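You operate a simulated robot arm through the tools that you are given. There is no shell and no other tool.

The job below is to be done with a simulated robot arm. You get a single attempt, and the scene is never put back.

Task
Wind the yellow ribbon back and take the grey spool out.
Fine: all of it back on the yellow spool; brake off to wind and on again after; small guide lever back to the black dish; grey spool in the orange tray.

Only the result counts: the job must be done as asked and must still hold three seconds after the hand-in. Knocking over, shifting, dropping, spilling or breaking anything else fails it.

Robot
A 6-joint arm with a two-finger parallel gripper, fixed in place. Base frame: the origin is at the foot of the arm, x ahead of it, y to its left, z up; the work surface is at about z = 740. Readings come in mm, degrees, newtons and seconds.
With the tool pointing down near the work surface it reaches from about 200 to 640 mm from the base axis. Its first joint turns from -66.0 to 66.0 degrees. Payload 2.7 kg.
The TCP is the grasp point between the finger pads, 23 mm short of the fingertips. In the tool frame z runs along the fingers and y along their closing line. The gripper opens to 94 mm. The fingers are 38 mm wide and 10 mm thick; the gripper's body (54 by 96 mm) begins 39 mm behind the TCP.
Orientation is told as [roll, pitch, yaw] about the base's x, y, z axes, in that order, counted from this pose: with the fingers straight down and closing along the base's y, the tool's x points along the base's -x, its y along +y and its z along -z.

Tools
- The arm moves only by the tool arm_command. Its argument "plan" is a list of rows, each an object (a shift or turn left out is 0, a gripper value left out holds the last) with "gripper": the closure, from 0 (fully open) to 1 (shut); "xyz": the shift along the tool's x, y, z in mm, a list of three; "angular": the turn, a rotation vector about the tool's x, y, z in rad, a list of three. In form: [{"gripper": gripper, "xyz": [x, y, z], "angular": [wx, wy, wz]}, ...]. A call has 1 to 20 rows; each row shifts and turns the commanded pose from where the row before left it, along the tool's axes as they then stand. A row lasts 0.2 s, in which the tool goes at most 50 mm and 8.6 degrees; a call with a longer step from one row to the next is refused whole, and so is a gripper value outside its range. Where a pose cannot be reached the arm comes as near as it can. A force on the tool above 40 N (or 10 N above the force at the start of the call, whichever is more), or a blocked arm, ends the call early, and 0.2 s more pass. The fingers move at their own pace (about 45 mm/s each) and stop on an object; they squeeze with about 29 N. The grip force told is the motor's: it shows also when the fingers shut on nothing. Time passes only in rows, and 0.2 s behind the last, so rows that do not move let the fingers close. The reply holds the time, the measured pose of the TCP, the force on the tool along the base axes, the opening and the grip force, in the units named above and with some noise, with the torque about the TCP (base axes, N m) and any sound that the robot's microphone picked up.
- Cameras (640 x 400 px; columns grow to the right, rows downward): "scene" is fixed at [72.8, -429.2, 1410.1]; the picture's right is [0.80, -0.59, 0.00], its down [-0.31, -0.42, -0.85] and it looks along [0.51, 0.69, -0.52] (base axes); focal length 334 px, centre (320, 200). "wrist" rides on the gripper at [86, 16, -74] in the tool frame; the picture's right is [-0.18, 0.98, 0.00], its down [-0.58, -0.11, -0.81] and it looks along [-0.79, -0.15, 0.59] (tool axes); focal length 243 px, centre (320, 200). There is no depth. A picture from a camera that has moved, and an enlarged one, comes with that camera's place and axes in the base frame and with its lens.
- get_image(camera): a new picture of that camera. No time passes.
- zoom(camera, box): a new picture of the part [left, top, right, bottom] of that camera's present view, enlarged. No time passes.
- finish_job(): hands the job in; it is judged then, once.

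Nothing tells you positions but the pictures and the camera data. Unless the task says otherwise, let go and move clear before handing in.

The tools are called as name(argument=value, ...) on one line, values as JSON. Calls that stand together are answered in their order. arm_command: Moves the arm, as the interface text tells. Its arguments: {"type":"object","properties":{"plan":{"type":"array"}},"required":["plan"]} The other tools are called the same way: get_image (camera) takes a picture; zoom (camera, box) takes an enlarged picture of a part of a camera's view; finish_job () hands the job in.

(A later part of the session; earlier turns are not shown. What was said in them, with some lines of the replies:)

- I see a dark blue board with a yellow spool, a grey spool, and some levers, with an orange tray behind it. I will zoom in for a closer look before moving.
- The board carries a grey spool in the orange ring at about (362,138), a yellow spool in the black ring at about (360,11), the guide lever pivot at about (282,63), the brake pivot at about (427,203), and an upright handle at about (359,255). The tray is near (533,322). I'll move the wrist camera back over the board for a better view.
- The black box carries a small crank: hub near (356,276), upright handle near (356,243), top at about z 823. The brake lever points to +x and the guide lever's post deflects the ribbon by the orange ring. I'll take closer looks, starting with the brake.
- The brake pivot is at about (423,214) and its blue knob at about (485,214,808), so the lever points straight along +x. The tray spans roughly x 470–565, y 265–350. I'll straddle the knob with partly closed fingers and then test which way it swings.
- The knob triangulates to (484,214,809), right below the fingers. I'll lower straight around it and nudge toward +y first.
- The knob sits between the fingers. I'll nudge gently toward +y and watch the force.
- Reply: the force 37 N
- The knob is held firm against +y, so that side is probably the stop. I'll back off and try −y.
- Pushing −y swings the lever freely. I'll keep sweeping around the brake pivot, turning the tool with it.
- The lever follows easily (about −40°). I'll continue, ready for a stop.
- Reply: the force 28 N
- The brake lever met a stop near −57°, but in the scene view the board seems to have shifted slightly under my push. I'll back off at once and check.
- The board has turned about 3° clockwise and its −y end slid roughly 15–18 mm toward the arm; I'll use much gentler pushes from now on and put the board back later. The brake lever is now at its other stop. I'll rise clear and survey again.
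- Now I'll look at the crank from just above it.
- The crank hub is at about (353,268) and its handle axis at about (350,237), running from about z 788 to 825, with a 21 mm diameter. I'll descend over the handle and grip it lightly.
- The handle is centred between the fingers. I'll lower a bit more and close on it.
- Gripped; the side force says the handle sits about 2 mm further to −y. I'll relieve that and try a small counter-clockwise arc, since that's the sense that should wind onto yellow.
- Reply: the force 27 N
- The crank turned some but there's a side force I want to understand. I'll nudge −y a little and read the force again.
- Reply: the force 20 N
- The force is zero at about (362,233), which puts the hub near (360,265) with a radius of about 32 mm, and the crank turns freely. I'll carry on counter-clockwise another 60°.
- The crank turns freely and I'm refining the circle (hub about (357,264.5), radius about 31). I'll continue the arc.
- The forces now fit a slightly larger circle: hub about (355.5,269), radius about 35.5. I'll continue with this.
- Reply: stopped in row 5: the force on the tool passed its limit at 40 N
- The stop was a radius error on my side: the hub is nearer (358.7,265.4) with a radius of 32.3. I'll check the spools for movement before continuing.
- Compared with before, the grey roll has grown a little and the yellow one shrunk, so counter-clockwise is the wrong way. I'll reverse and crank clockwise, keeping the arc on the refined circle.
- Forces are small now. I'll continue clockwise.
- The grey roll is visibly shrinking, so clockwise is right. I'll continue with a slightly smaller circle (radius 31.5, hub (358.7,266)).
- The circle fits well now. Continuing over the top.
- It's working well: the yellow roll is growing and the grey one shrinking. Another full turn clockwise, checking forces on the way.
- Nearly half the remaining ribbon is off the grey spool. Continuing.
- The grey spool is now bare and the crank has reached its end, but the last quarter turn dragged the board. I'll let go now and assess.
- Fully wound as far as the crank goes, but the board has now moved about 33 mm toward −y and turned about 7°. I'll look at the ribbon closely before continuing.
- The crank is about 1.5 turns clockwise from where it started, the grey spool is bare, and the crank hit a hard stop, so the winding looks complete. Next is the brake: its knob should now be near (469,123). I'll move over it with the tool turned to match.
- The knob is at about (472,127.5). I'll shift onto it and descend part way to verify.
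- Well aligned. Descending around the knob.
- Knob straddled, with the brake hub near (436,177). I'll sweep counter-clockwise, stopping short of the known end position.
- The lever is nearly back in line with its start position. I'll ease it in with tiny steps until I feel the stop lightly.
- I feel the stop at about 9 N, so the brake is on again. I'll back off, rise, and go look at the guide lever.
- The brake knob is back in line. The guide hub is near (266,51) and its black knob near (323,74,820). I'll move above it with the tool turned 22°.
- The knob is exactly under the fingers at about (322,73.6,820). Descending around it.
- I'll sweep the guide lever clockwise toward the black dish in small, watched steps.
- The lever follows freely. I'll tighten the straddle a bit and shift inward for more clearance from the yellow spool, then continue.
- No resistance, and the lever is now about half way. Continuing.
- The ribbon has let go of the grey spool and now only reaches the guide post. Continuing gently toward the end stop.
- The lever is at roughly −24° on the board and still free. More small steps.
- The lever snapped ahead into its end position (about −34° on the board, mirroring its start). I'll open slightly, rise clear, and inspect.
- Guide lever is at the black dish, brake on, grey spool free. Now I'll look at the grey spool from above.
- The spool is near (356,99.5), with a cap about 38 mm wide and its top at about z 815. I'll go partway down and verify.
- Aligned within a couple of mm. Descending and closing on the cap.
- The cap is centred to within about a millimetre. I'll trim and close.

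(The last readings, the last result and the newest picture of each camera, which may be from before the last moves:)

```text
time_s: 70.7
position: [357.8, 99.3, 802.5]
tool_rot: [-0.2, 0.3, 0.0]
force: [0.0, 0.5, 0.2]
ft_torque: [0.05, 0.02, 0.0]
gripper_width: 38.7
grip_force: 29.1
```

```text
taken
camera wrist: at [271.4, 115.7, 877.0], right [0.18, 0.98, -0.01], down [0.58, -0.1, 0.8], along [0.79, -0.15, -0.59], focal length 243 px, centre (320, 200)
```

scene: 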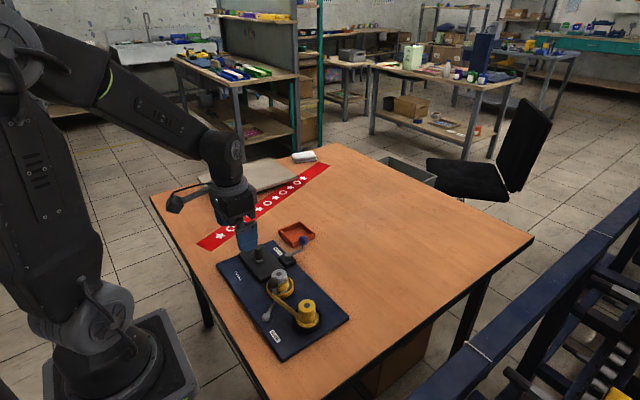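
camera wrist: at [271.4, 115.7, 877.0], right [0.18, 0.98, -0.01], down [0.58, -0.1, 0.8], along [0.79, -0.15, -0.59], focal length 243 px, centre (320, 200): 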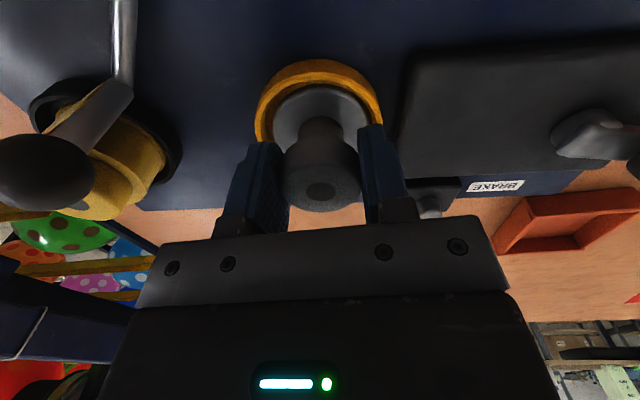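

Gripped at 38.7 mm with no side load. Lifting straight up.

arm_command(plan=[{"xyz": [0, 0, -5]}, {"xyz": [0, 0, -8]}, {}])

arm_command(plan=[{"xyz": [0, 0, -20]}, {"xyz": [0, 0, -30]}, {"xyz": [0, 0, -30]}, {"xyz": [0, 0, -20]}, {}])

get_image(camera="wrist")

zoom(camera="scene", box=[200, 210, 360, 370])

```text
time_s: 71.5
position: [357.4, 98.9, 814.4]
tool_rot: [-0.3, 0.3, 0.1]
force: [0.2, 0.4, -0.6]
ft_torque: [0.0, 0.03, 0.03]
gripper_width: 38.9
grip_force: 29.0
```

```text
time_s: 72.7
position: [357.9, 100.0, 916.7]
tool_rot: [-0.3, 0.2, 0.0]
force: [0.4, 0.3, -0.5]
ft_torque: [-0.03, 0.02, 0.0]
gripper_width: 38.9
grip_force: 29.0
```

```text
taken
camera wrist: at [271.8, 115.8, 990.8], right [0.18, 0.98, -0.01], down [0.58, -0.1, 0.8], along [0.79, -0.15, -0.59], focal length 243 px, centre (320, 200)
```

wrist: 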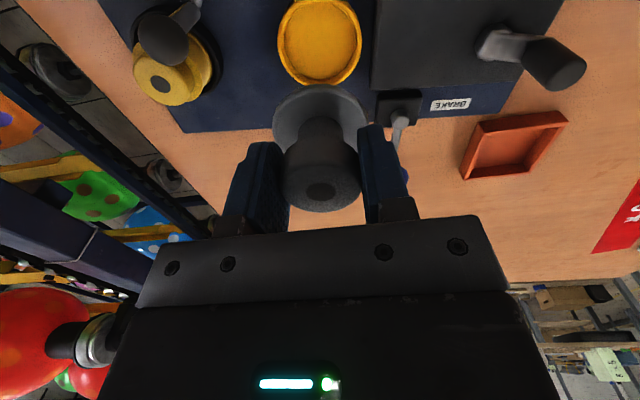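

```text
2.50 times, centred on (280, 290) of scene
camera zoom: at [72.8, -429.2, 1410.1], right [0.8, -0.59, 0.0], down [-0.31, -0.42, -0.85], along [0.51, 0.69, -0.52], focal length 835 px, centre (420, -25)
```

zoom: 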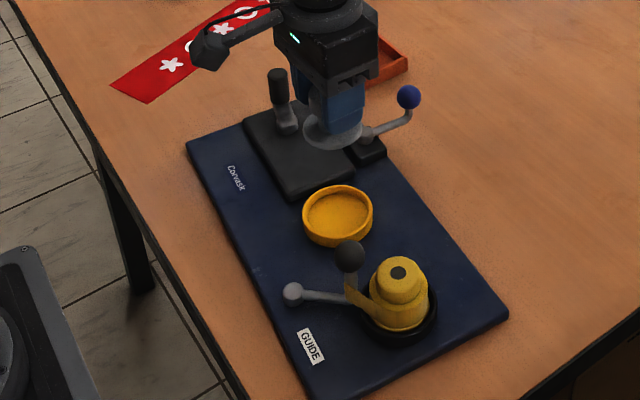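

Spool is out and held. Moving toward the tray at height.

arm_command(plan=[{"xyz": [-22, 28, 0]}, {"xyz": [-22, 28, 0]}, {"xyz": [-22, 28, 0]}, {"xyz": [-22, 28, 0]}, {"xyz": [-22, 28, 0]}, {"xyz": [-22, 28, 0]}, {}])

get_image(camera="wrist")

get_image(camera="scene")

```text
time_s: 74.3
position: [489.3, 268.5, 914.6]
tool_rot: [-0.3, 0.3, 0.0]
force: [0.1, -0.6, -1.3]
ft_torque: [0.01, -0.02, -0.04]
gripper_width: 38.8
grip_force: 28.9
```

```text
taken
camera wrist: at [403.7, 284.9, 989.2], right [0.18, 0.98, -0.01], down [0.59, -0.1, 0.8], along [0.79, -0.15, -0.59], focal length 243 px, centre (320, 200)
```

wrist: 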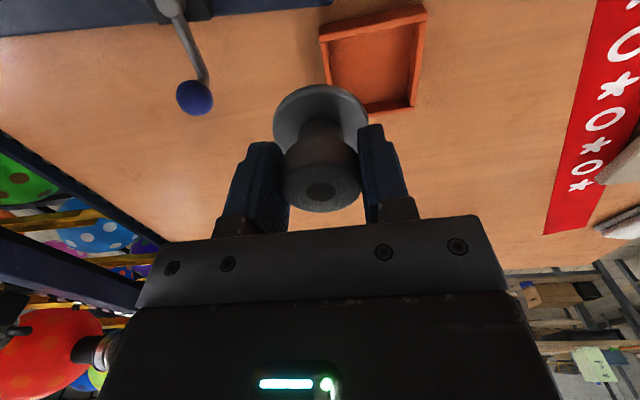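

```text
taken
```

scene: 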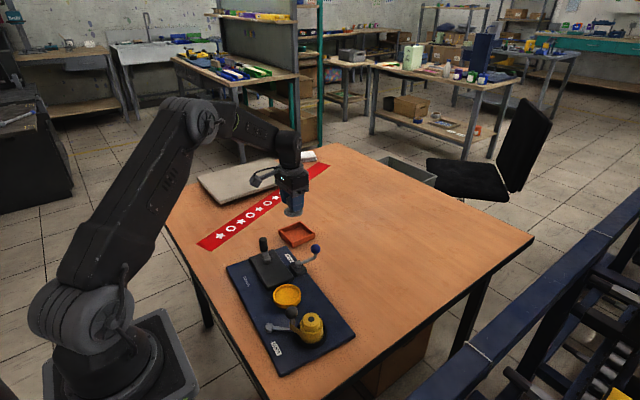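

The tray spans about x 482–567, y 268–354, centre (524.5,311). I'll move over it and check before lowering.

arm_command(plan=[{"xyz": [-18, 21, 0]}, {"xyz": [-17, 21.5, 0]}, {"xyz": [0, 0, 30]}, {}, {}])

get_image(camera="wrist")

zoom(camera="scene", box=[250, 180, 350, 260])

```text
time_s: 75.5
position: [525.7, 309.5, 884.0]
tool_rot: [-0.3, 0.3, -0.1]
force: [0.8, -0.1, 0.1]
ft_torque: [-0.03, -0.01, 0.0]
gripper_width: 39.0
grip_force: 29.4
```

```text
taken
camera wrist: at [438.9, 326.7, 958.4], right [0.18, 0.98, -0.01], down [0.58, -0.1, 0.8], along [0.79, -0.15, -0.59], focal length 243 px, centre (320, 200)
```

wrist: 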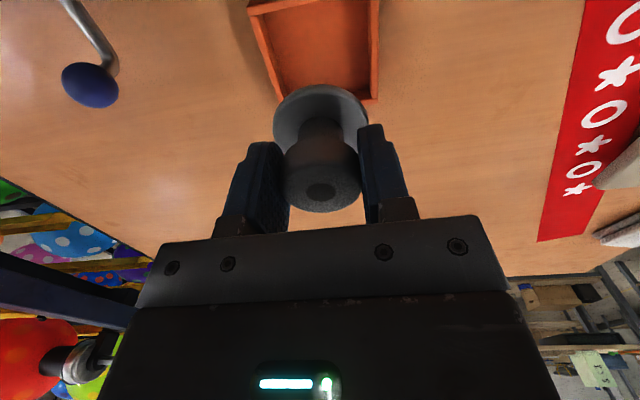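

```text
5.00 times, centred on (300, 220) of scene
camera zoom: at [72.8, -429.2, 1410.1], right [0.8, -0.59, 0.0], down [-0.31, -0.42, -0.85], along [0.51, 0.69, -0.52], focal length 1670 px, centre (420, 100)
```

zoom: 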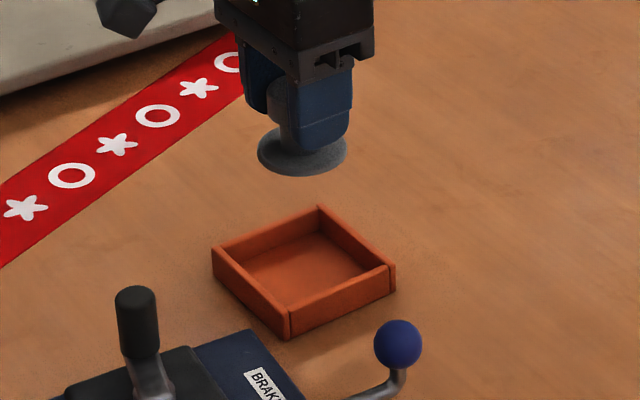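

Aligned over the tray centre. Lowering most of the way, then slowly.

arm_command(plan=[{"xyz": [0, 2, 20]}, {"xyz": [0, 0, 25]}, {"xyz": [0, 0, 25]}, {}, {}])

get_image(camera="wrist")

zoom(camera="scene", box=[250, 180, 350, 260])

```text
time_s: 76.7
position: [526.2, 311.2, 814.4]
tool_rot: [-0.3, 0.1, 0.0]
force: [1.0, 0.5, -0.2]
ft_torque: [0.01, 0.02, -0.04]
gripper_width: 38.8
grip_force: 29.0
```

```text
taken
camera wrist: at [438.6, 327.8, 888.0], right [0.18, 0.98, -0.01], down [0.58, -0.1, 0.8], along [0.79, -0.15, -0.59], focal length 243 px, centre (320, 200)
```

wrist: 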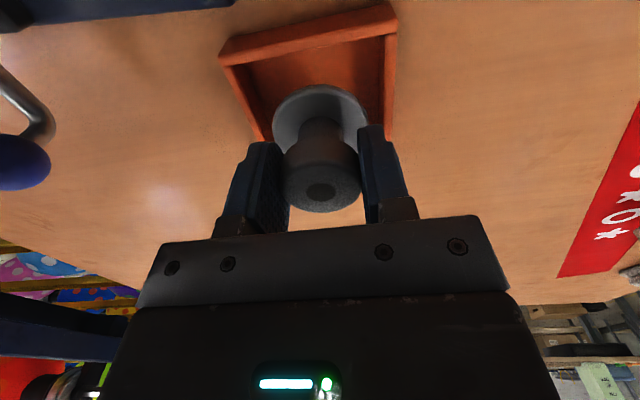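

```text
5.00 times, centred on (300, 220) of scene
camera zoom: at [72.8, -429.2, 1410.1], right [0.8, -0.59, 0.0], down [-0.31, -0.42, -0.85], along [0.51, 0.69, -0.52], focal length 1670 px, centre (420, 100)
```

zoom: 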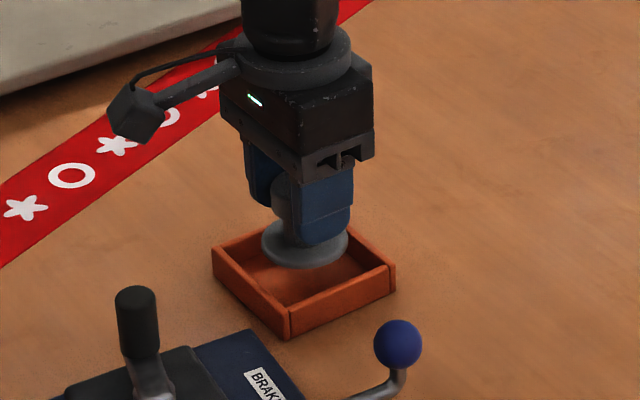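

Centered in the tray. Lowering in small steps until it touches down.

arm_command(plan=[{"xyz": [0, 0, 6]}, {"xyz": [0, 0, 4]}, {"xyz": [0, 0, 2]}, {}])

arm_command(plan=[{"xyz": [0, 0, 2]}, {"xyz": [0, 0, 2]}, {}])

arm_command(plan=[{"xyz": [0, 0, 2]}, {}])

zoom(camera="scene", box=[250, 180, 350, 260])

```text
time_s: 77.7
position: [524.6, 310.8, 801.0]
tool_rot: [-0.3, 0.2, 0.0]
force: [0.5, -0.1, -0.8]
ft_torque: [-0.02, -0.04, 0.0]
gripper_width: 38.9
grip_force: 29.4
```

```text
time_s: 78.5
position: [524.5, 312.6, 797.6]
tool_rot: [-0.3, 0.2, 0.0]
force: [0.3, -0.7, 0.4]
ft_torque: [0.02, -0.02, 0.03]
gripper_width: 38.7
grip_force: 29.1
```

```text
time_s: 79.1
position: [525.1, 311.3, 795.8]
tool_rot: [-0.3, 0.2, 0.1]
force: [0.6, -0.4, -0.9]
ft_torque: [0.01, -0.02, 0.01]
gripper_width: 38.6
grip_force: 28.9
```

```text
5.00 times, centred on (300, 220) of scene
camera zoom: at [72.8, -429.2, 1410.1], right [0.8, -0.59, 0.0], down [-0.31, -0.42, -0.85], along [0.51, 0.69, -0.52], focal length 1670 px, centre (420, 100)
```

zoom: 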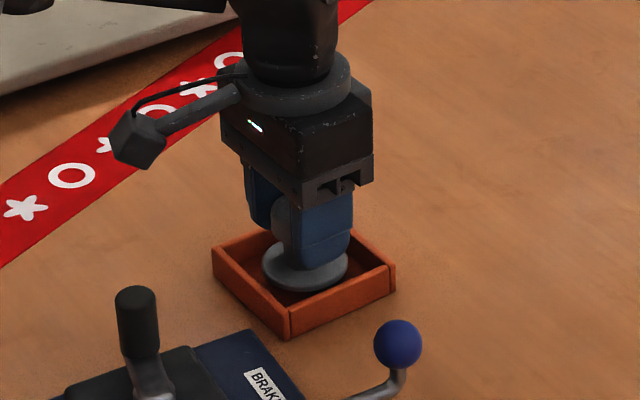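

No contact yet; a few more small steps down.

arm_command(plan=[{"xyz": [0, 0, 2]}, {}])

arm_command(plan=[{"xyz": [0, 0, 2]}, {}])

arm_command(plan=[{"xyz": [0, 0, 1.5]}, {}])

zoom(camera="scene", box=[270, 210, 330, 258])

```text
time_s: 79.7
position: [524.1, 311.4, 794.4]
tool_rot: [-0.3, 0.2, 0.0]
force: [-0.4, -0.3, -0.6]
ft_torque: [-0.03, -0.03, 0.02]
gripper_width: 38.7
grip_force: 29.1
```

```text
time_s: 80.3
position: [524.3, 311.2, 792.0]
tool_rot: [-0.3, 0.2, 0.1]
force: [-0.7, -0.3, -0.6]
ft_torque: [-0.03, -0.01, -0.01]
gripper_width: 38.7
grip_force: 29.1
```

```text
time_s: 80.9
position: [524.5, 310.8, 790.6]
tool_rot: [-0.2, 0.2, -0.1]
force: [-0.5, -0.2, -0.2]
ft_torque: [0.0, 0.01, 0.01]
gripper_width: 38.7
grip_force: 28.9
```

```text
8.33 times, centred on (300, 234) of scene
camera zoom: at [72.8, -429.2, 1410.1], right [0.8, -0.59, 0.0], down [-0.31, -0.42, -0.85], along [0.51, 0.69, -0.52], focal length 2783 px, centre (487, -83)
```

zoom: 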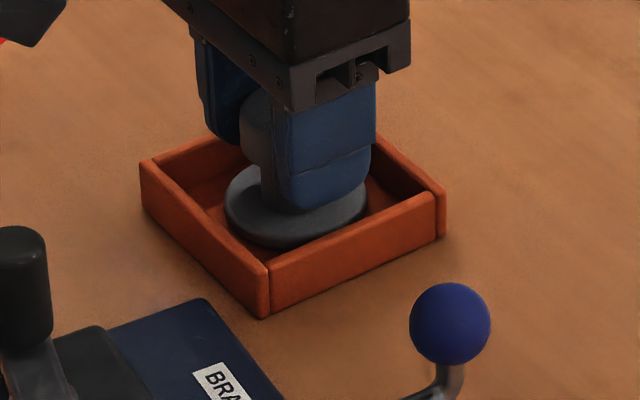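

arm_command(plan=[{"xyz": [0, 0, 1.5]}, {}])

arm_command(plan=[{"xyz": [0, 0, 1.5]}, {}])

arm_command(plan=[{"xyz": [0, 0, 1.5]}, {}])

```text
time_s: 81.5
position: [524.2, 310.4, 788.9]
tool_rot: [-0.2, 0.3, 0.1]
force: [-0.5, 0.1, -0.1]
ft_torque: [-0.01, -0.01, -0.04]
gripper_width: 38.8
grip_force: 29.1
```

```text
time_s: 82.1
position: [524.5, 310.8, 788.3]
tool_rot: [-0.3, 0.2, -0.1]
force: [-0.4, -0.1, 2.0]
ft_torque: [0.02, 0.02, -0.03]
gripper_width: 38.8
grip_force: 28.7
```

```text
time_s: 82.7
position: [524.5, 311.5, 787.1]
tool_rot: [-0.2, 0.1, 0.0]
force: [-2.8, -1.1, 13.3]
ft_torque: [0.08, 0.12, 0.01]
gripper_width: 38.9
grip_force: 29.3
```

Touched down. I'll relieve the push, open moderately, and rise straight up.

arm_command(plan=[{"xyz": [0, 0, -1.2]}, {}, {"gripper": 0.54}, {"gripper": 0.48}, {"gripper": 0.45}, {}, {"xyz": [0, 0, -8]}, {"xyz": [0, 0, -25]}, {"xyz": [0, 0, -40]}, {"xyz": [0, 0, -40]}, {}])

get_image(camera="wrist")

zoom(camera="scene", box=[200, 210, 360, 370])

```text
time_s: 85.1
position: [523.1, 310.4, 899.6]
tool_rot: [-0.3, 0.4, 0.0]
force: [0.6, 0.3, 0.7]
ft_torque: [-0.01, -0.01, 0.03]
gripper_width: 51.5
grip_force: 0.3
```

```text
taken
camera wrist: at [438.0, 327.8, 974.4], right [0.18, 0.98, -0.01], down [0.59, -0.1, 0.8], along [0.79, -0.15, -0.59], focal length 243 px, centre (320, 200)
```

wrist: 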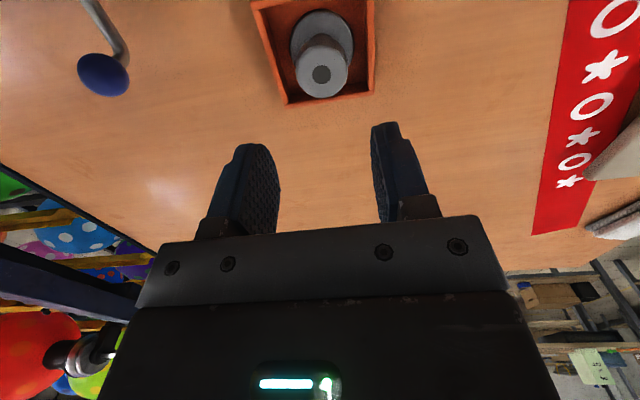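

```text
2.50 times, centred on (280, 290) of scene
camera zoom: at [72.7, -429.2, 1410.1], right [0.8, -0.59, 0.0], down [-0.31, -0.42, -0.85], along [0.51, 0.69, -0.52], focal length 835 px, centre (420, -25)
```

zoom: 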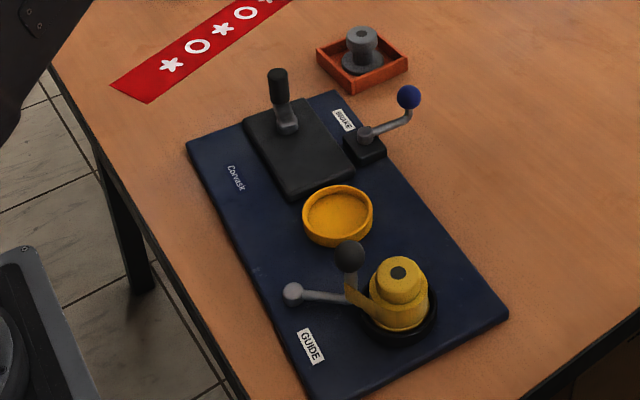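

The grey spool stands in the tray, brake on, guide at the black dish. The one thing left is the board, which I want back at its original place: about +33 mm in y and +7°. I'll go around to its −y edge at height, closing the fingers.

arm_command(plan=[{"gripper": 0.45, "xyz": [14, -44, 0]}, {"xyz": [14, -44, 0]}, {"xyz": [14, -44, 0]}, {"xyz": [14, -44, 0]}, {"xyz": [14, -44, 0]}, {"gripper": 1.0, "xyz": [14, -44, 0]}, {"xyz": [14, -44, 0]}, {"xyz": [14, -44, 0]}, {"xyz": [14, -44, 0]}, {"xyz": [14, -44, 0]}, {}])

arm_command(plan=[{"angular": [0, 0, -0.142]}, {"angular": [0, 0, -0.142]}, {"angular": [0, 0, -0.142]}, {"angular": [0, 0, -0.142]}, {"angular": [0, 0, -0.142]}, {"angular": [0, 0, -0.142]}, {"angular": [0, 0, -0.142]}, {"angular": [0, 0, -0.142]}, {"angular": [0, 0, -0.142]}, {"angular": [0, 0, -0.142]}, {"angular": [0, 0, -0.15]}, {}])

get_image(camera="wrist")

get_image(camera="scene")

```text
time_s: 87.5
position: [383.1, -128.7, 904.0]
tool_rot: [-0.4, 0.3, 0.0]
force: [1.2, 0.4, -0.8]
ft_torque: [0.0, 0.04, -0.01]
gripper_width: 0.0
grip_force: 28.5
```

```text
time_s: 90.1
position: [384.1, -129.4, 902.2]
tool_rot: [0.2, 0.3, 90.1]
force: [0.1, -0.8, 0.0]
ft_torque: [-0.01, -0.01, 0.02]
gripper_width: 0.2
grip_force: 28.7
```

```text
taken
camera wrist: at [368.6, -214.1, 978.0], right [-0.98, 0.18, 0.0], down [0.11, 0.59, 0.8], along [0.14, 0.79, -0.6], focal length 243 px, centre (320, 200)
```

wrist: 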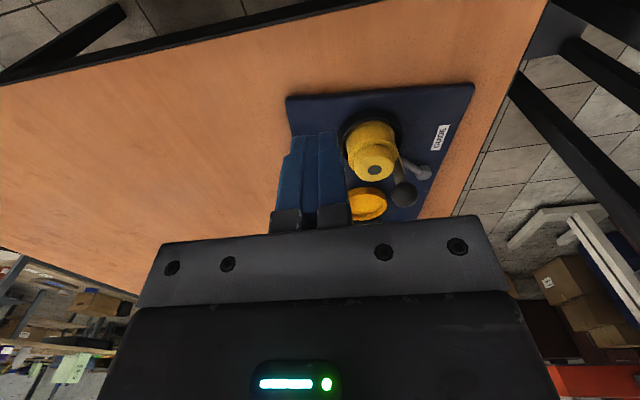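

```text
taken
```

scene: 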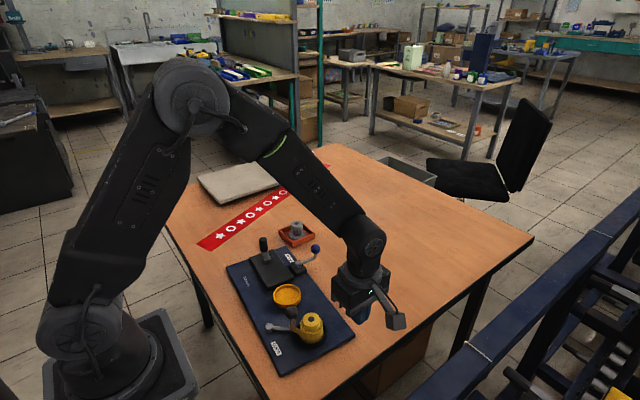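

The near board edge runs from (424,−87) to (247,−68); it was originally at about y −36, yaw 0. I'll lower the closed fingers beside this edge, offset to +x so the push also turns the board back.

arm_command(plan=[{"gripper": 1.0, "xyz": [0, 6, 30]}, {"xyz": [0, 0, 35]}, {"xyz": [0, 0, 30]}, {"xyz": [0, 0, 20]}, {"xyz": [0, 0, 10]}, {"xyz": [0, 0, 6]}, {}])

get_image(camera="wrist")

zoom(camera="scene", box=[220, 210, 400, 390])

```text
time_s: 91.7
position: [378.8, -129.1, 772.1]
tool_rot: [0.2, 0.4, 90.0]
force: [0.5, -0.4, 0.5]
ft_torque: [0.01, -0.01, 0.01]
gripper_width: 0.1
grip_force: 29.5
```

```text
taken
camera wrist: at [362.4, -214.8, 846.9], right [-0.98, 0.18, 0.0], down [0.11, 0.59, 0.8], along [0.15, 0.79, -0.6], focal length 243 px, centre (320, 200)
```

wrist: 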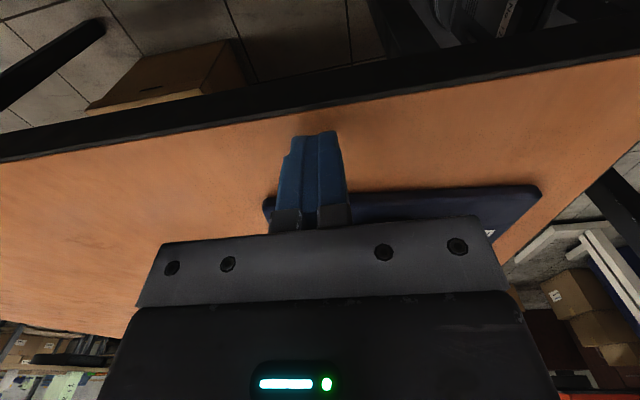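

```text
2.22 times, centred on (310, 300) of scene
camera zoom: at [72.8, -429.2, 1410.1], right [0.8, -0.59, 0.0], down [-0.31, -0.42, -0.85], along [0.51, 0.69, -0.52], focal length 742 px, centre (342, -22)
```

zoom: 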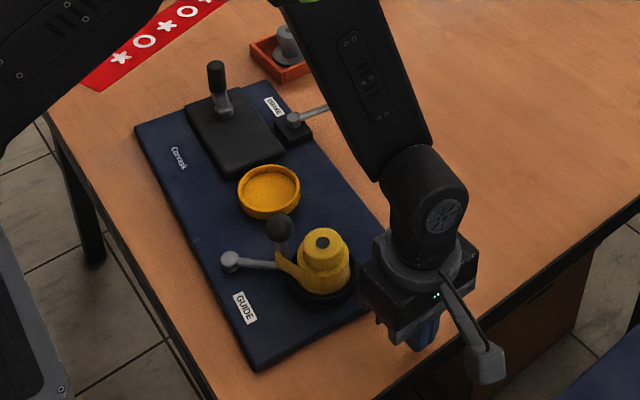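

In position. Lowering a few mm more, then pushing slowly +y until contact.

arm_command(plan=[{"xyz": [0, 0, 2]}, {"xyz": [0, 0, 2]}, {}])

arm_command(plan=[{"xyz": [-6, 0, 0]}, {"xyz": [-6, 0, 0]}, {"xyz": [-6, 0, 0]}, {"xyz": [-4, 0, 0]}, {"xyz": [-3, 0, 0]}, {"xyz": [-3, 0, 0]}, {"xyz": [-3, 0, 0]}, {}])

zoom(camera="scene", box=[200, 210, 360, 370])

get_image(camera="wrist")

```text
time_s: 92.5
position: [379.0, -129.8, 767.0]
tool_rot: [0.2, 0.3, 89.9]
force: [-0.7, -0.2, -0.1]
ft_torque: [0.0, 0.01, 0.0]
gripper_width: 0.1
grip_force: 29.2
```

```text
time_s: 94.3
position: [376.7, -99.1, 768.6]
tool_rot: [0.2, 0.4, 89.9]
force: [-0.6, -20.1, -1.8]
ft_torque: [-0.4, 0.04, -0.03]
gripper_width: 0.1
grip_force: 28.8
```

```text
2.50 times, centred on (280, 290) of scene
camera zoom: at [72.7, -429.6, 1409.9], right [0.8, -0.59, 0.0], down [-0.31, -0.42, -0.85], along [0.51, 0.69, -0.52], focal length 835 px, centre (420, -25)
```

zoom: 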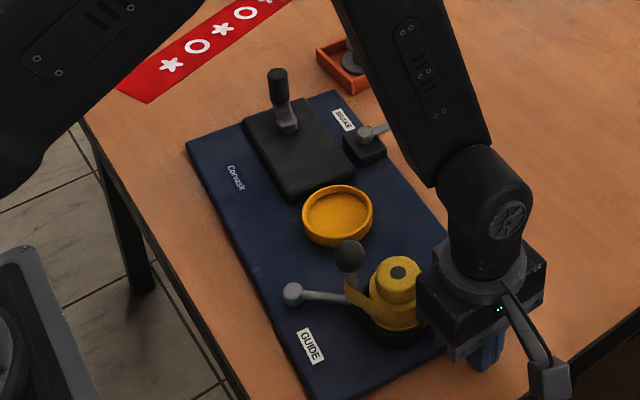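

```text
taken
camera wrist: at [361.9, -185.4, 842.8], right [-0.98, 0.19, 0.0], down [0.11, 0.59, 0.8], along [0.15, 0.79, -0.6], focal length 243 px, centre (320, 200)
```

wrist: 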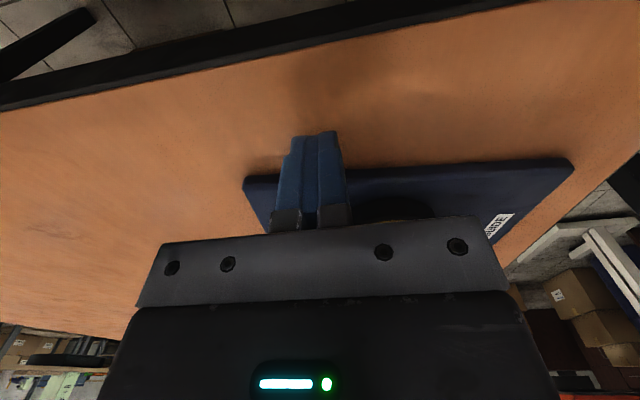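

Contact at about 20 N. Pushing a bit further, slowly.

arm_command(plan=[{"xyz": [-2, 0, 0]}, {"xyz": [-2, 0, 0]}, {"xyz": [-2, 0, 0]}, {"xyz": [-2, 0, 0]}, {"xyz": [-2, 0, 0]}, {"xyz": [-2, 0, 0]}, {}])

zoom(camera="scene", box=[200, 210, 360, 370])

get_image(camera="wrist")

```text
time_s: 95.9
position: [377.8, -87.6, 767.7]
tool_rot: [0.3, 0.3, 89.9]
force: [-1.3, -28.3, 5.9]
ft_torque: [-0.4, -0.05, -0.09]
gripper_width: 0.0
grip_force: 29.3
```

```text
2.50 times, centred on (280, 290) of scene
camera zoom: at [72.7, -429.8, 1409.9], right [0.8, -0.59, 0.0], down [-0.31, -0.42, -0.85], along [0.51, 0.69, -0.52], focal length 835 px, centre (420, -25)
```

zoom: 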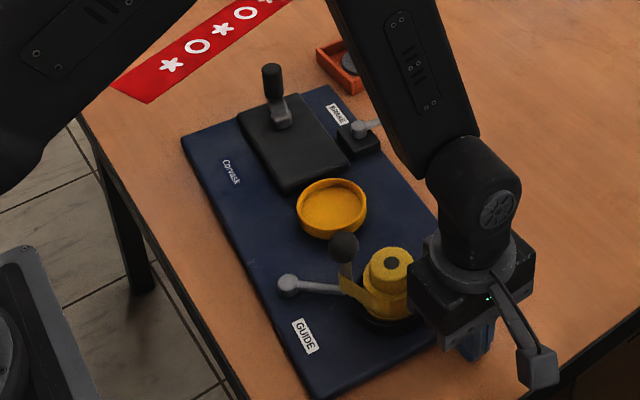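

```text
taken
camera wrist: at [361.7, -173.1, 842.6], right [-0.98, 0.19, 0.0], down [0.11, 0.59, 0.8], along [0.15, 0.79, -0.6], focal length 243 px, centre (320, 200)
```

wrist: 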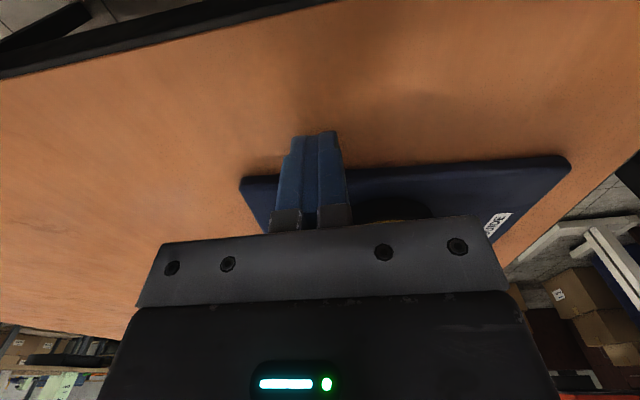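

The board is sliding back and turning the right way. Continuing in steps.

arm_command(plan=[{"xyz": [-2, 0, 0]}, {"xyz": [-2, 0, 0]}, {"xyz": [-2, 0, 0]}, {"xyz": [-2, 0, 0]}, {"xyz": [-2, 0, 0]}, {"xyz": [-2, 0, 0]}, {}])

zoom(camera="scene", box=[200, 210, 360, 370])

get_image(camera="wrist")

```text
time_s: 97.5
position: [378.6, -75.2, 766.5]
tool_rot: [0.2, 0.3, 89.9]
force: [-0.4, -28.8, 7.0]
ft_torque: [-0.42, 0.06, -0.1]
gripper_width: 0.0
grip_force: 28.9
```

```text
2.50 times, centred on (280, 290) of scene
camera zoom: at [72.7, -429.8, 1409.9], right [0.8, -0.59, 0.0], down [-0.31, -0.42, -0.85], along [0.51, 0.69, -0.52], focal length 835 px, centre (420, -25)
```

zoom: 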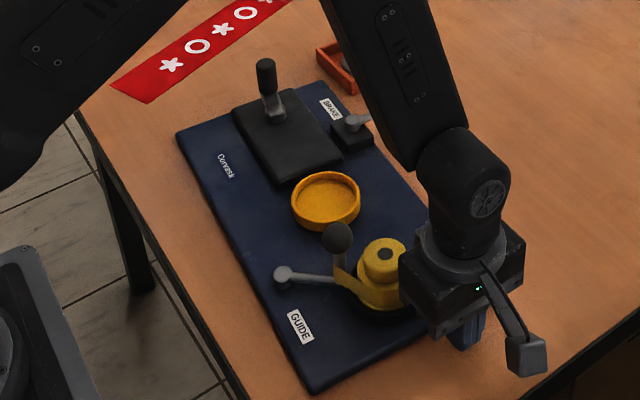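

```text
taken
camera wrist: at [361.8, -160.9, 842.5], right [-0.98, 0.19, 0.0], down [0.11, 0.59, 0.8], along [0.15, 0.79, -0.6], focal length 243 px, centre (320, 200)
```

wrist: 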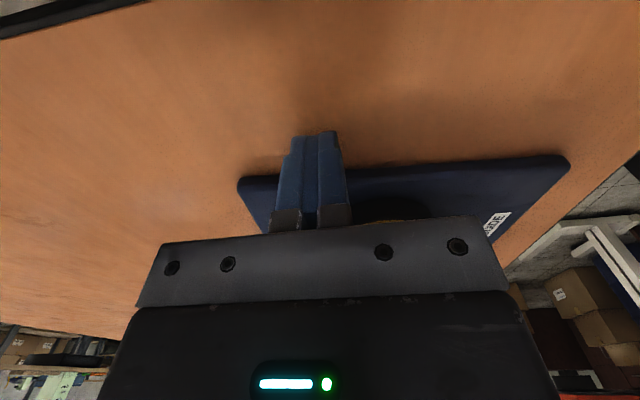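

The board needs about 13 mm more in y but 5° of turn, so I'll back off and push nearer its +x corner.

arm_command(plan=[{"xyz": [6, 0, 0]}, {"xyz": [8, 0, 0]}, {"xyz": [0, -16, 0]}, {"xyz": [0, -16, 0]}, {"xyz": [-3, 0, 0]}, {"xyz": [-2, 0, 0]}, {"xyz": [-2, 0, 0]}, {"xyz": [-2, 0, 0]}, {"xyz": [-2, 0, 0]}, {"xyz": [-2, 0, 0]}, {"xyz": [-2, 0, 0]}, {}])

zoom(camera="scene", box=[200, 210, 360, 370])

get_image(camera="wrist")

```text
time_s: 100.1
position: [411.0, -74.1, 768.6]
tool_rot: [0.0, 0.2, 90.0]
force: [3.7, -19.1, 5.0]
ft_torque: [-0.27, -0.15, -0.11]
gripper_width: 0.0
grip_force: 29.5
```

```text
2.50 times, centred on (280, 290) of scene
camera zoom: at [72.7, -429.6, 1410.0], right [0.8, -0.59, 0.0], down [-0.31, -0.42, -0.85], along [0.51, 0.69, -0.52], focal length 835 px, centre (420, -25)
```

zoom: 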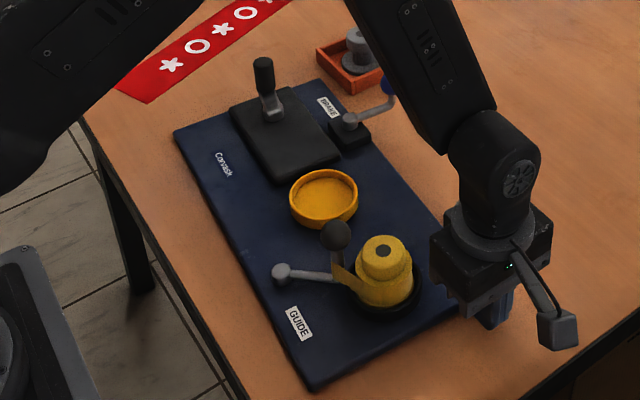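

```text
taken
camera wrist: at [394.9, -159.4, 842.7], right [-0.98, 0.18, 0.0], down [0.11, 0.59, 0.8], along [0.15, 0.79, -0.6], focal length 243 px, centre (320, 200)
```

wrist: 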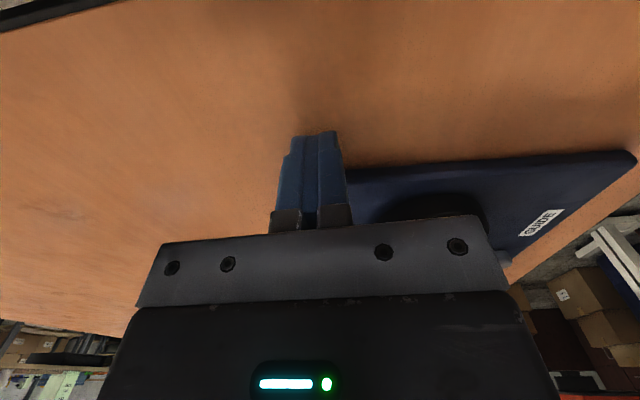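

Turning now. Continuing a bit more.

arm_command(plan=[{"xyz": [-2, 0, 0]}, {"xyz": [-2, 0, 0]}, {"xyz": [-2, 0, 0]}, {"xyz": [-2, 0, 0]}, {"xyz": [-2, 0, 0]}, {}])

zoom(camera="scene", box=[200, 210, 360, 370])

get_image(camera="wrist")

```text
time_s: 101.5
position: [409.5, -63.5, 767.9]
tool_rot: [0.2, 0.2, 89.8]
force: [2.5, -29.3, 5.0]
ft_torque: [-0.43, -0.12, -0.11]
gripper_width: 0.0
grip_force: 29.9
```

```text
2.50 times, centred on (280, 290) of scene
camera zoom: at [72.7, -429.8, 1409.9], right [0.8, -0.59, 0.0], down [-0.31, -0.42, -0.85], along [0.51, 0.69, -0.52], focal length 835 px, centre (420, -25)
```

zoom: 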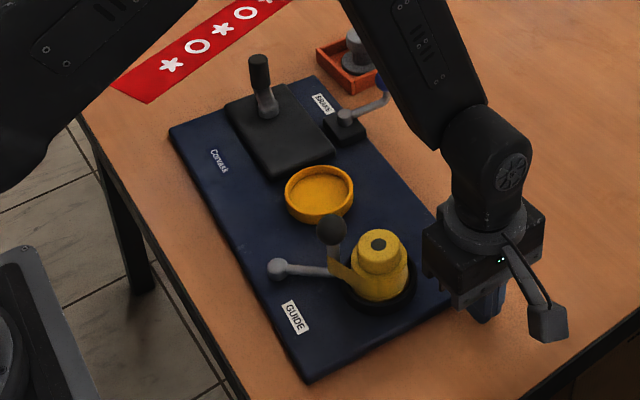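

```text
taken
camera wrist: at [393.7, -150.5, 842.6], right [-0.98, 0.19, 0.0], down [0.11, 0.59, 0.8], along [0.15, 0.79, -0.6], focal length 243 px, centre (320, 200)
```

wrist: 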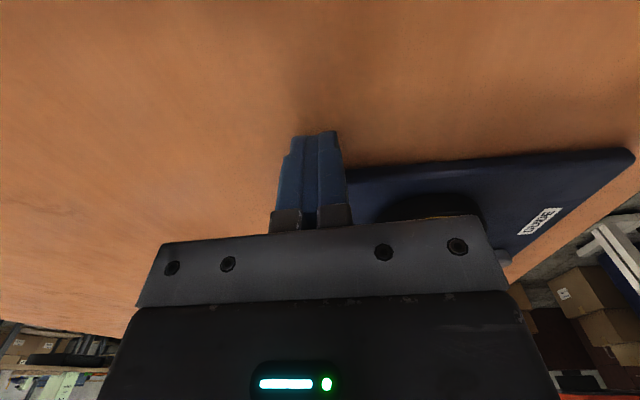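

Position is about right now; only about 4° of turn remains. I'll back off, rise, and go to the −x long edge near the board's front corner for a short +x push.

arm_command(plan=[{"xyz": [6, 0, 0]}, {"xyz": [4, 0, -10]}, {"xyz": [0, 0, -40]}, {"xyz": [0, 0, -45]}, {"xyz": [0, 0, -30]}, {"xyz": [-10, 46, 0]}, {"xyz": [-10, 46, 0]}, {"xyz": [-10, 46, 0]}, {"xyz": [-10, 46, 0]}, {"xyz": [-10, 8, 0]}, {"xyz": [-8, 0, 0]}, {}])

get_image(camera="wrist")

zoom(camera="scene", box=[200, 210, 360, 370])

```text
time_s: 104.1
position: [240.2, -17.0, 892.6]
tool_rot: [0.3, 0.3, 90.0]
force: [0.0, 0.2, -0.1]
ft_torque: [0.01, 0.03, 0.03]
gripper_width: 0.1
grip_force: 29.0
out of reach, approached as far as the arm can: row 9, 10
```

```text
taken
camera wrist: at [225.1, -103.8, 968.0], right [-0.98, 0.18, 0.0], down [0.11, 0.59, 0.8], along [0.15, 0.79, -0.6], focal length 243 px, centre (320, 200)
```

wrist: 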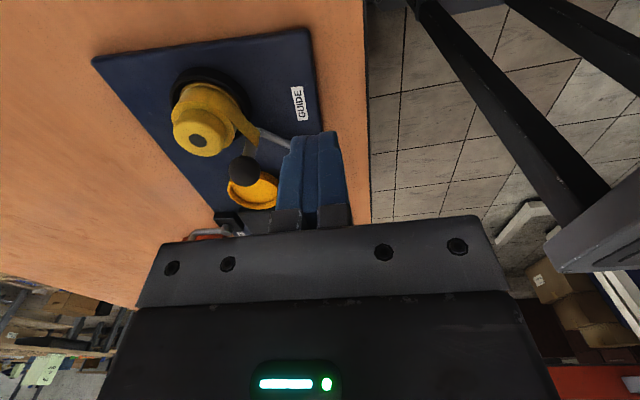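

```text
2.50 times, centred on (280, 290) of scene
camera zoom: at [72.7, -429.2, 1410.1], right [0.8, -0.59, 0.0], down [-0.31, -0.42, -0.85], along [0.51, 0.69, -0.52], focal length 835 px, centre (420, -25)
```

zoom: 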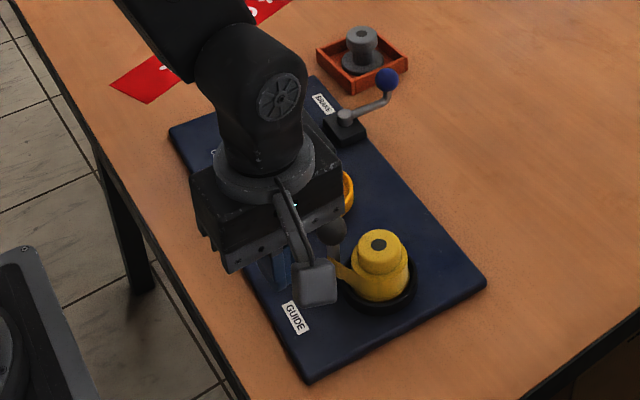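

At this height the arm can't fold closer, but near the surface it should. I'll go round the corner low, off the board.

arm_command(plan=[{"xyz": [30, 0, 0]}, {"xyz": [30, 0, 0]}, {"xyz": [0, 0, 40]}, {"xyz": [0, 0, 40]}, {"xyz": [0, 0, 30]}, {"xyz": [0, 0, 14]}, {}])

arm_command(plan=[{"xyz": [0, 8, 0]}, {"xyz": [0, 8, 0]}, {}])

get_image(camera="wrist")

zoom(camera="scene", box=[200, 210, 360, 370])

```text
time_s: 105.7
position: [240.4, -78.9, 771.0]
tool_rot: [0.1, 0.2, 90.0]
force: [0.3, 0.0, 0.5]
ft_torque: [-0.03, -0.04, 0.0]
gripper_width: 0.0
grip_force: 28.7
out of reach, approached as far as the arm can: row 5
```

```text
time_s: 106.5
position: [222.9, -79.2, 770.0]
tool_rot: [0.2, 0.3, 90.1]
force: [-0.2, 0.0, -0.6]
ft_torque: [0.04, 0.02, 0.03]
gripper_width: 0.3
grip_force: 28.3
```

```text
taken
camera wrist: at [208.3, -164.4, 844.9], right [-0.98, 0.18, 0.0], down [0.11, 0.59, 0.8], along [0.15, 0.79, -0.6], focal length 243 px, centre (320, 200)
```

wrist: 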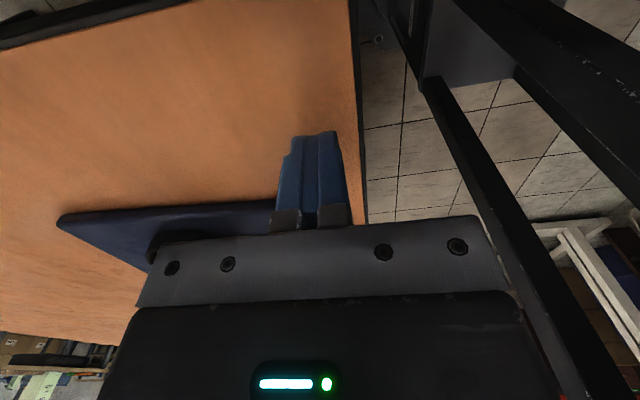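

```text
2.50 times, centred on (280, 290) of scene
camera zoom: at [72.8, -429.2, 1410.1], right [0.8, -0.59, 0.0], down [-0.31, -0.42, -0.85], along [0.51, 0.69, -0.52], focal length 835 px, centre (420, -25)
```

zoom: 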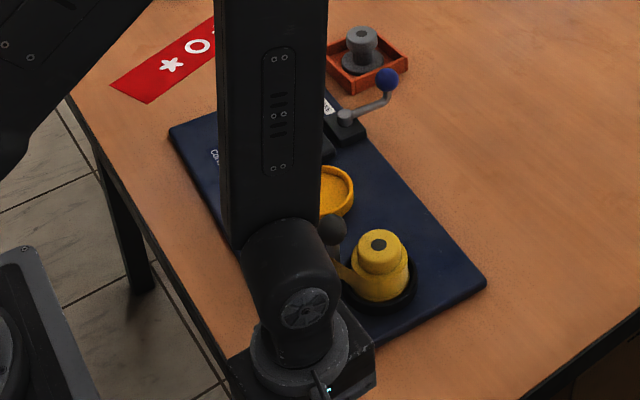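

I can reach x 223 down here. Sliding along outside the long edge, then pushing +x gently.

arm_command(plan=[{"xyz": [-22, 0, 0]}, {"xyz": [-22, 0, 0]}, {"xyz": [-18, 0, 2]}, {}])

arm_command(plan=[{"xyz": [0, -4, 0]}, {"xyz": [0, -4, 0]}, {"xyz": [0, -2, 0]}, {"xyz": [0, -2, 0]}, {"xyz": [0, -2, 0]}, {"xyz": [0, -2, 0]}, {}])

zoom(camera="scene", box=[200, 210, 360, 370])

get_image(camera="wrist")

```text
time_s: 107.5
position: [223.5, -17.0, 766.3]
tool_rot: [0.2, 0.4, 90.0]
force: [0.2, -0.2, 0.4]
ft_torque: [0.04, -0.01, -0.03]
gripper_width: 0.3
grip_force: 28.6
```

```text
time_s: 109.1
position: [237.4, -16.7, 767.6]
tool_rot: [0.7, 0.4, 89.8]
force: [-18.7, 6.6, 9.9]
ft_torque: [-0.04, 0.22, -0.26]
gripper_width: 0.0
grip_force: 29.4
```

```text
2.50 times, centred on (280, 290) of scene
camera zoom: at [72.3, -429.1, 1410.2], right [0.8, -0.59, 0.0], down [-0.31, -0.42, -0.85], along [0.51, 0.69, -0.52], focal length 835 px, centre (420, -25)
```

zoom: 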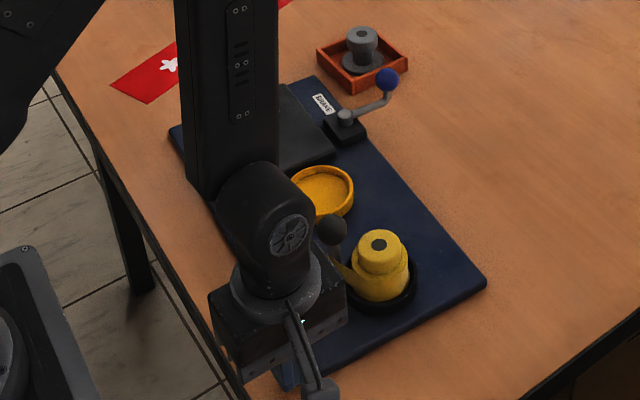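

```text
taken
camera wrist: at [221.3, -102.6, 842.8], right [-0.98, 0.19, 0.01], down [0.12, 0.59, 0.8], along [0.14, 0.79, -0.6], focal length 243 px, centre (320, 200)
```

wrist: 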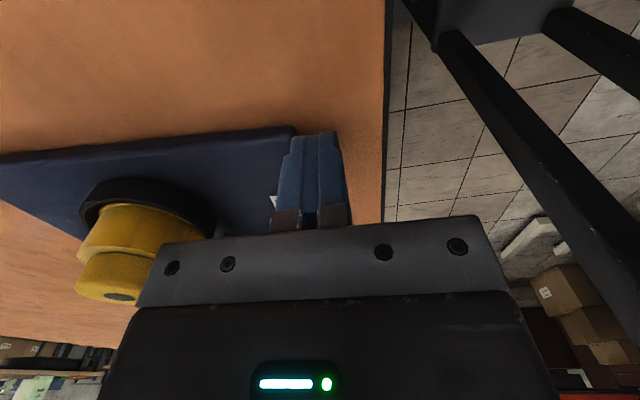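

In contact (about 19 N). Pushing about 10 mm more.

arm_command(plan=[{"xyz": [0, -2, 0]}, {"xyz": [0, -2, 0]}, {"xyz": [0, -2, 0]}, {"xyz": [0, -2, 0]}, {"xyz": [0, -2, 0]}, {}])

zoom(camera="scene", box=[200, 210, 360, 370])

```text
time_s: 110.5
position: [246.4, -18.2, 768.5]
tool_rot: [0.6, 0.4, 90.0]
force: [-19.1, -7.3, 2.5]
ft_torque: [-0.2, 0.33, -0.41]
gripper_width: 0.0
grip_force: 28.9
```

```text
2.50 times, centred on (280, 290) of scene
camera zoom: at [72.3, -429.4, 1410.1], right [0.8, -0.59, 0.0], down [-0.31, -0.42, -0.85], along [0.51, 0.69, -0.52], focal length 835 px, centre (420, -25)
```

zoom: 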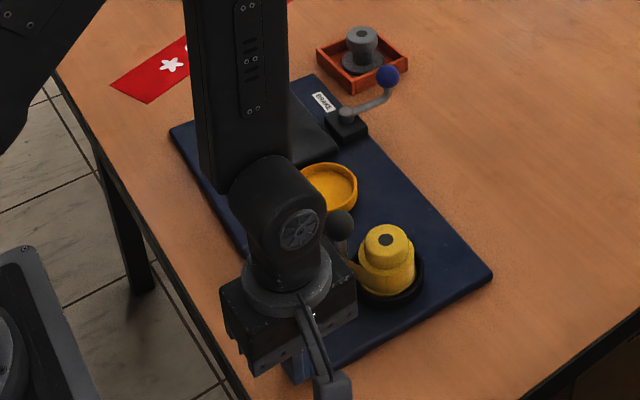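

The board is back within about 5 mm and 3° of its original place, which I consider good; more pushing risks more than it gains. I'll retreat around the corner and rise clear.

arm_command(plan=[{"xyz": [0, 6, 0]}, {"xyz": [0, 6, 0]}, {"xyz": [25, 0, 0]}, {"xyz": [25, 0, 0]}, {"xyz": [25, 0, 0]}, {"xyz": [10, -20, 0]}, {"xyz": [0, -40, -10]}, {"xyz": [0, -30, -30]}, {"xyz": [0, 0, -45]}, {"xyz": [0, 0, -45]}, {"xyz": [0, 0, -45]}, {}])

zoom(camera="scene", box=[200, 210, 360, 370])

get_image(camera="wrist")

```text
time_s: 113.1
position: [327.3, -100.5, 943.1]
tool_rot: [0.3, 0.2, 90.0]
force: [0.3, -0.3, -0.1]
ft_torque: [0.0, -0.02, 0.02]
gripper_width: 0.2
grip_force: 29.2
```

```text
2.50 times, centred on (280, 290) of scene
camera zoom: at [72.7, -429.2, 1410.1], right [0.8, -0.59, 0.0], down [-0.31, -0.42, -0.85], along [0.51, 0.69, -0.52], focal length 835 px, centre (420, -25)
```

zoom: 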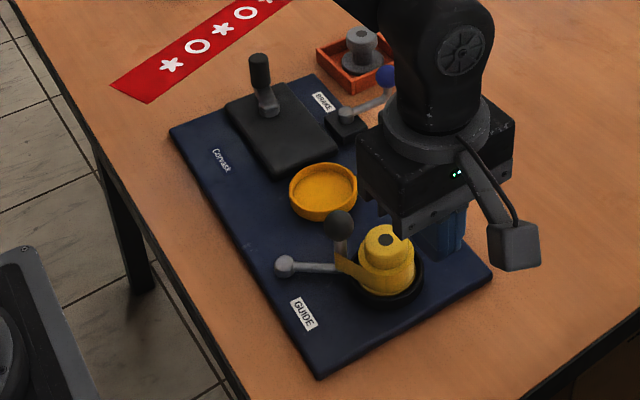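

```text
taken
camera wrist: at [312.9, -186.0, 1018.3], right [-0.98, 0.18, 0.0], down [0.11, 0.59, 0.8], along [0.15, 0.79, -0.6], focal length 243 px, centre (320, 200)
```

wrist: 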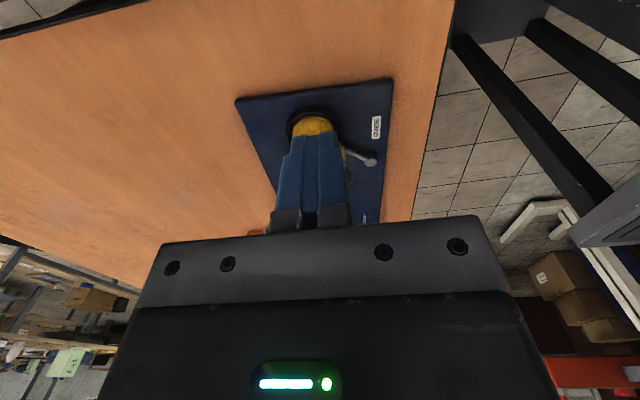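

Board is nearly where it began. A final close check of ribbon, guide, brake and tray with the arm moved aside.

arm_command(plan=[{"gripper": 0.5, "xyz": [40, -20, -20]}, {"xyz": [40, -20, -20]}, {}])

zoom(camera="scene", box=[200, 210, 360, 370])

zoom(camera="scene", box=[265, 280, 325, 340])

zoom(camera="scene", box=[245, 205, 335, 275])

```text
time_s: 113.9
position: [369.3, -181.0, 982.2]
tool_rot: [0.3, 0.2, 90.0]
force: [-0.2, 0.3, 0.3]
ft_torque: [0.0, 0.03, 0.0]
gripper_width: 47.1
grip_force: 0.0
```

```text
2.50 times, centred on (280, 290) of scene
camera zoom: at [72.7, -429.2, 1410.1], right [0.8, -0.59, 0.0], down [-0.31, -0.42, -0.85], along [0.51, 0.69, -0.52], focal length 835 px, centre (420, -25)
```

zoom: 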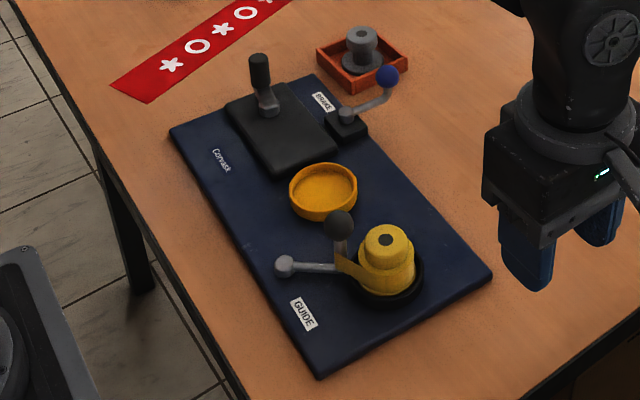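

```text
6.67 times, centred on (295, 310) of scene
camera zoom: at [72.7, -429.2, 1410.1], right [0.8, -0.59, 0.0], down [-0.31, -0.42, -0.85], along [0.51, 0.69, -0.52], focal length 2227 px, centre (487, -533)
```

zoom: 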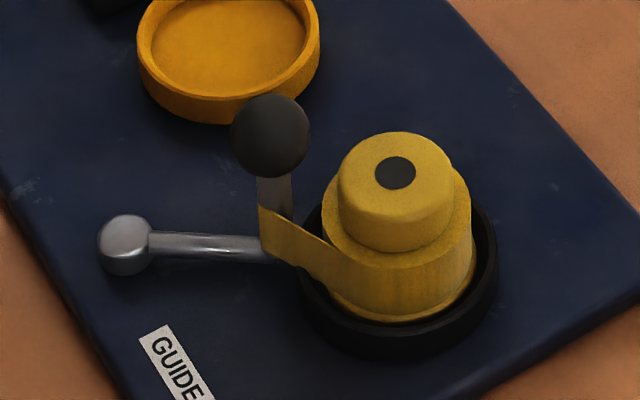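

```text
5.71 times, centred on (290, 240) of scene
camera zoom: at [72.7, -429.2, 1410.1], right [0.8, -0.59, 0.0], down [-0.31, -0.42, -0.85], along [0.51, 0.69, -0.52], focal length 1909 px, centre (491, -29)
```

zoom: 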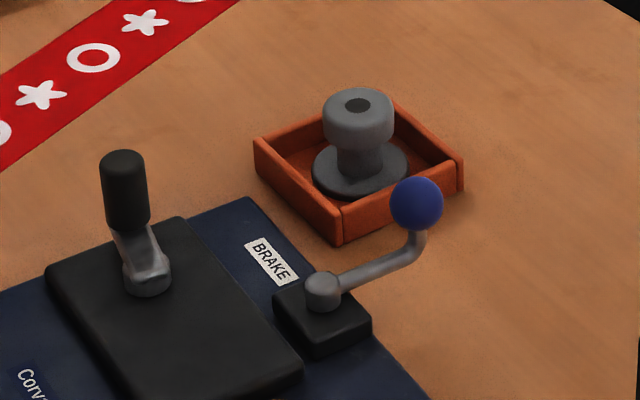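

All checks look right: the ribbon is on the yellow spool, the guide lever is by the black dish, the brake is on, and the grey spool stands in the orange tray. The board is nearly back in place and the arm is clear, so I'm handing in.

finish_job()

```text
The job is handed in.
```

The winding job is done and handed in, but I shifted the board twice along the way. I don't yet know how it was judged.

**What's in place:**
- **Ribbon:** wound back onto the yellow spool until the crank hit a stop. The grey spool is bare. A short tail still runs from the yellow spool to the guide post.
- **Brake:** released before winding and put back on afterwards, eased up to its stop.
- **Guide lever:** moved back beside the black dish.
- **Grey spool:** lifted out and standing in the orange tray.

**What went wrong:**
- **Board moved:** it slid once when I pushed the brake lever into its stop, and again when I kept cranking after the ribbon ran out. By then it was about 33 mm out of place and turned about 7°. I pushed it back to within about 5 mm and 3° of where it started. If any shift of the board counts against the job, this could fail it.
- **Wrong direction at first:** I cranked the wrong way for about half a turn, which put a little more ribbon on the grey spool, and then reversed.
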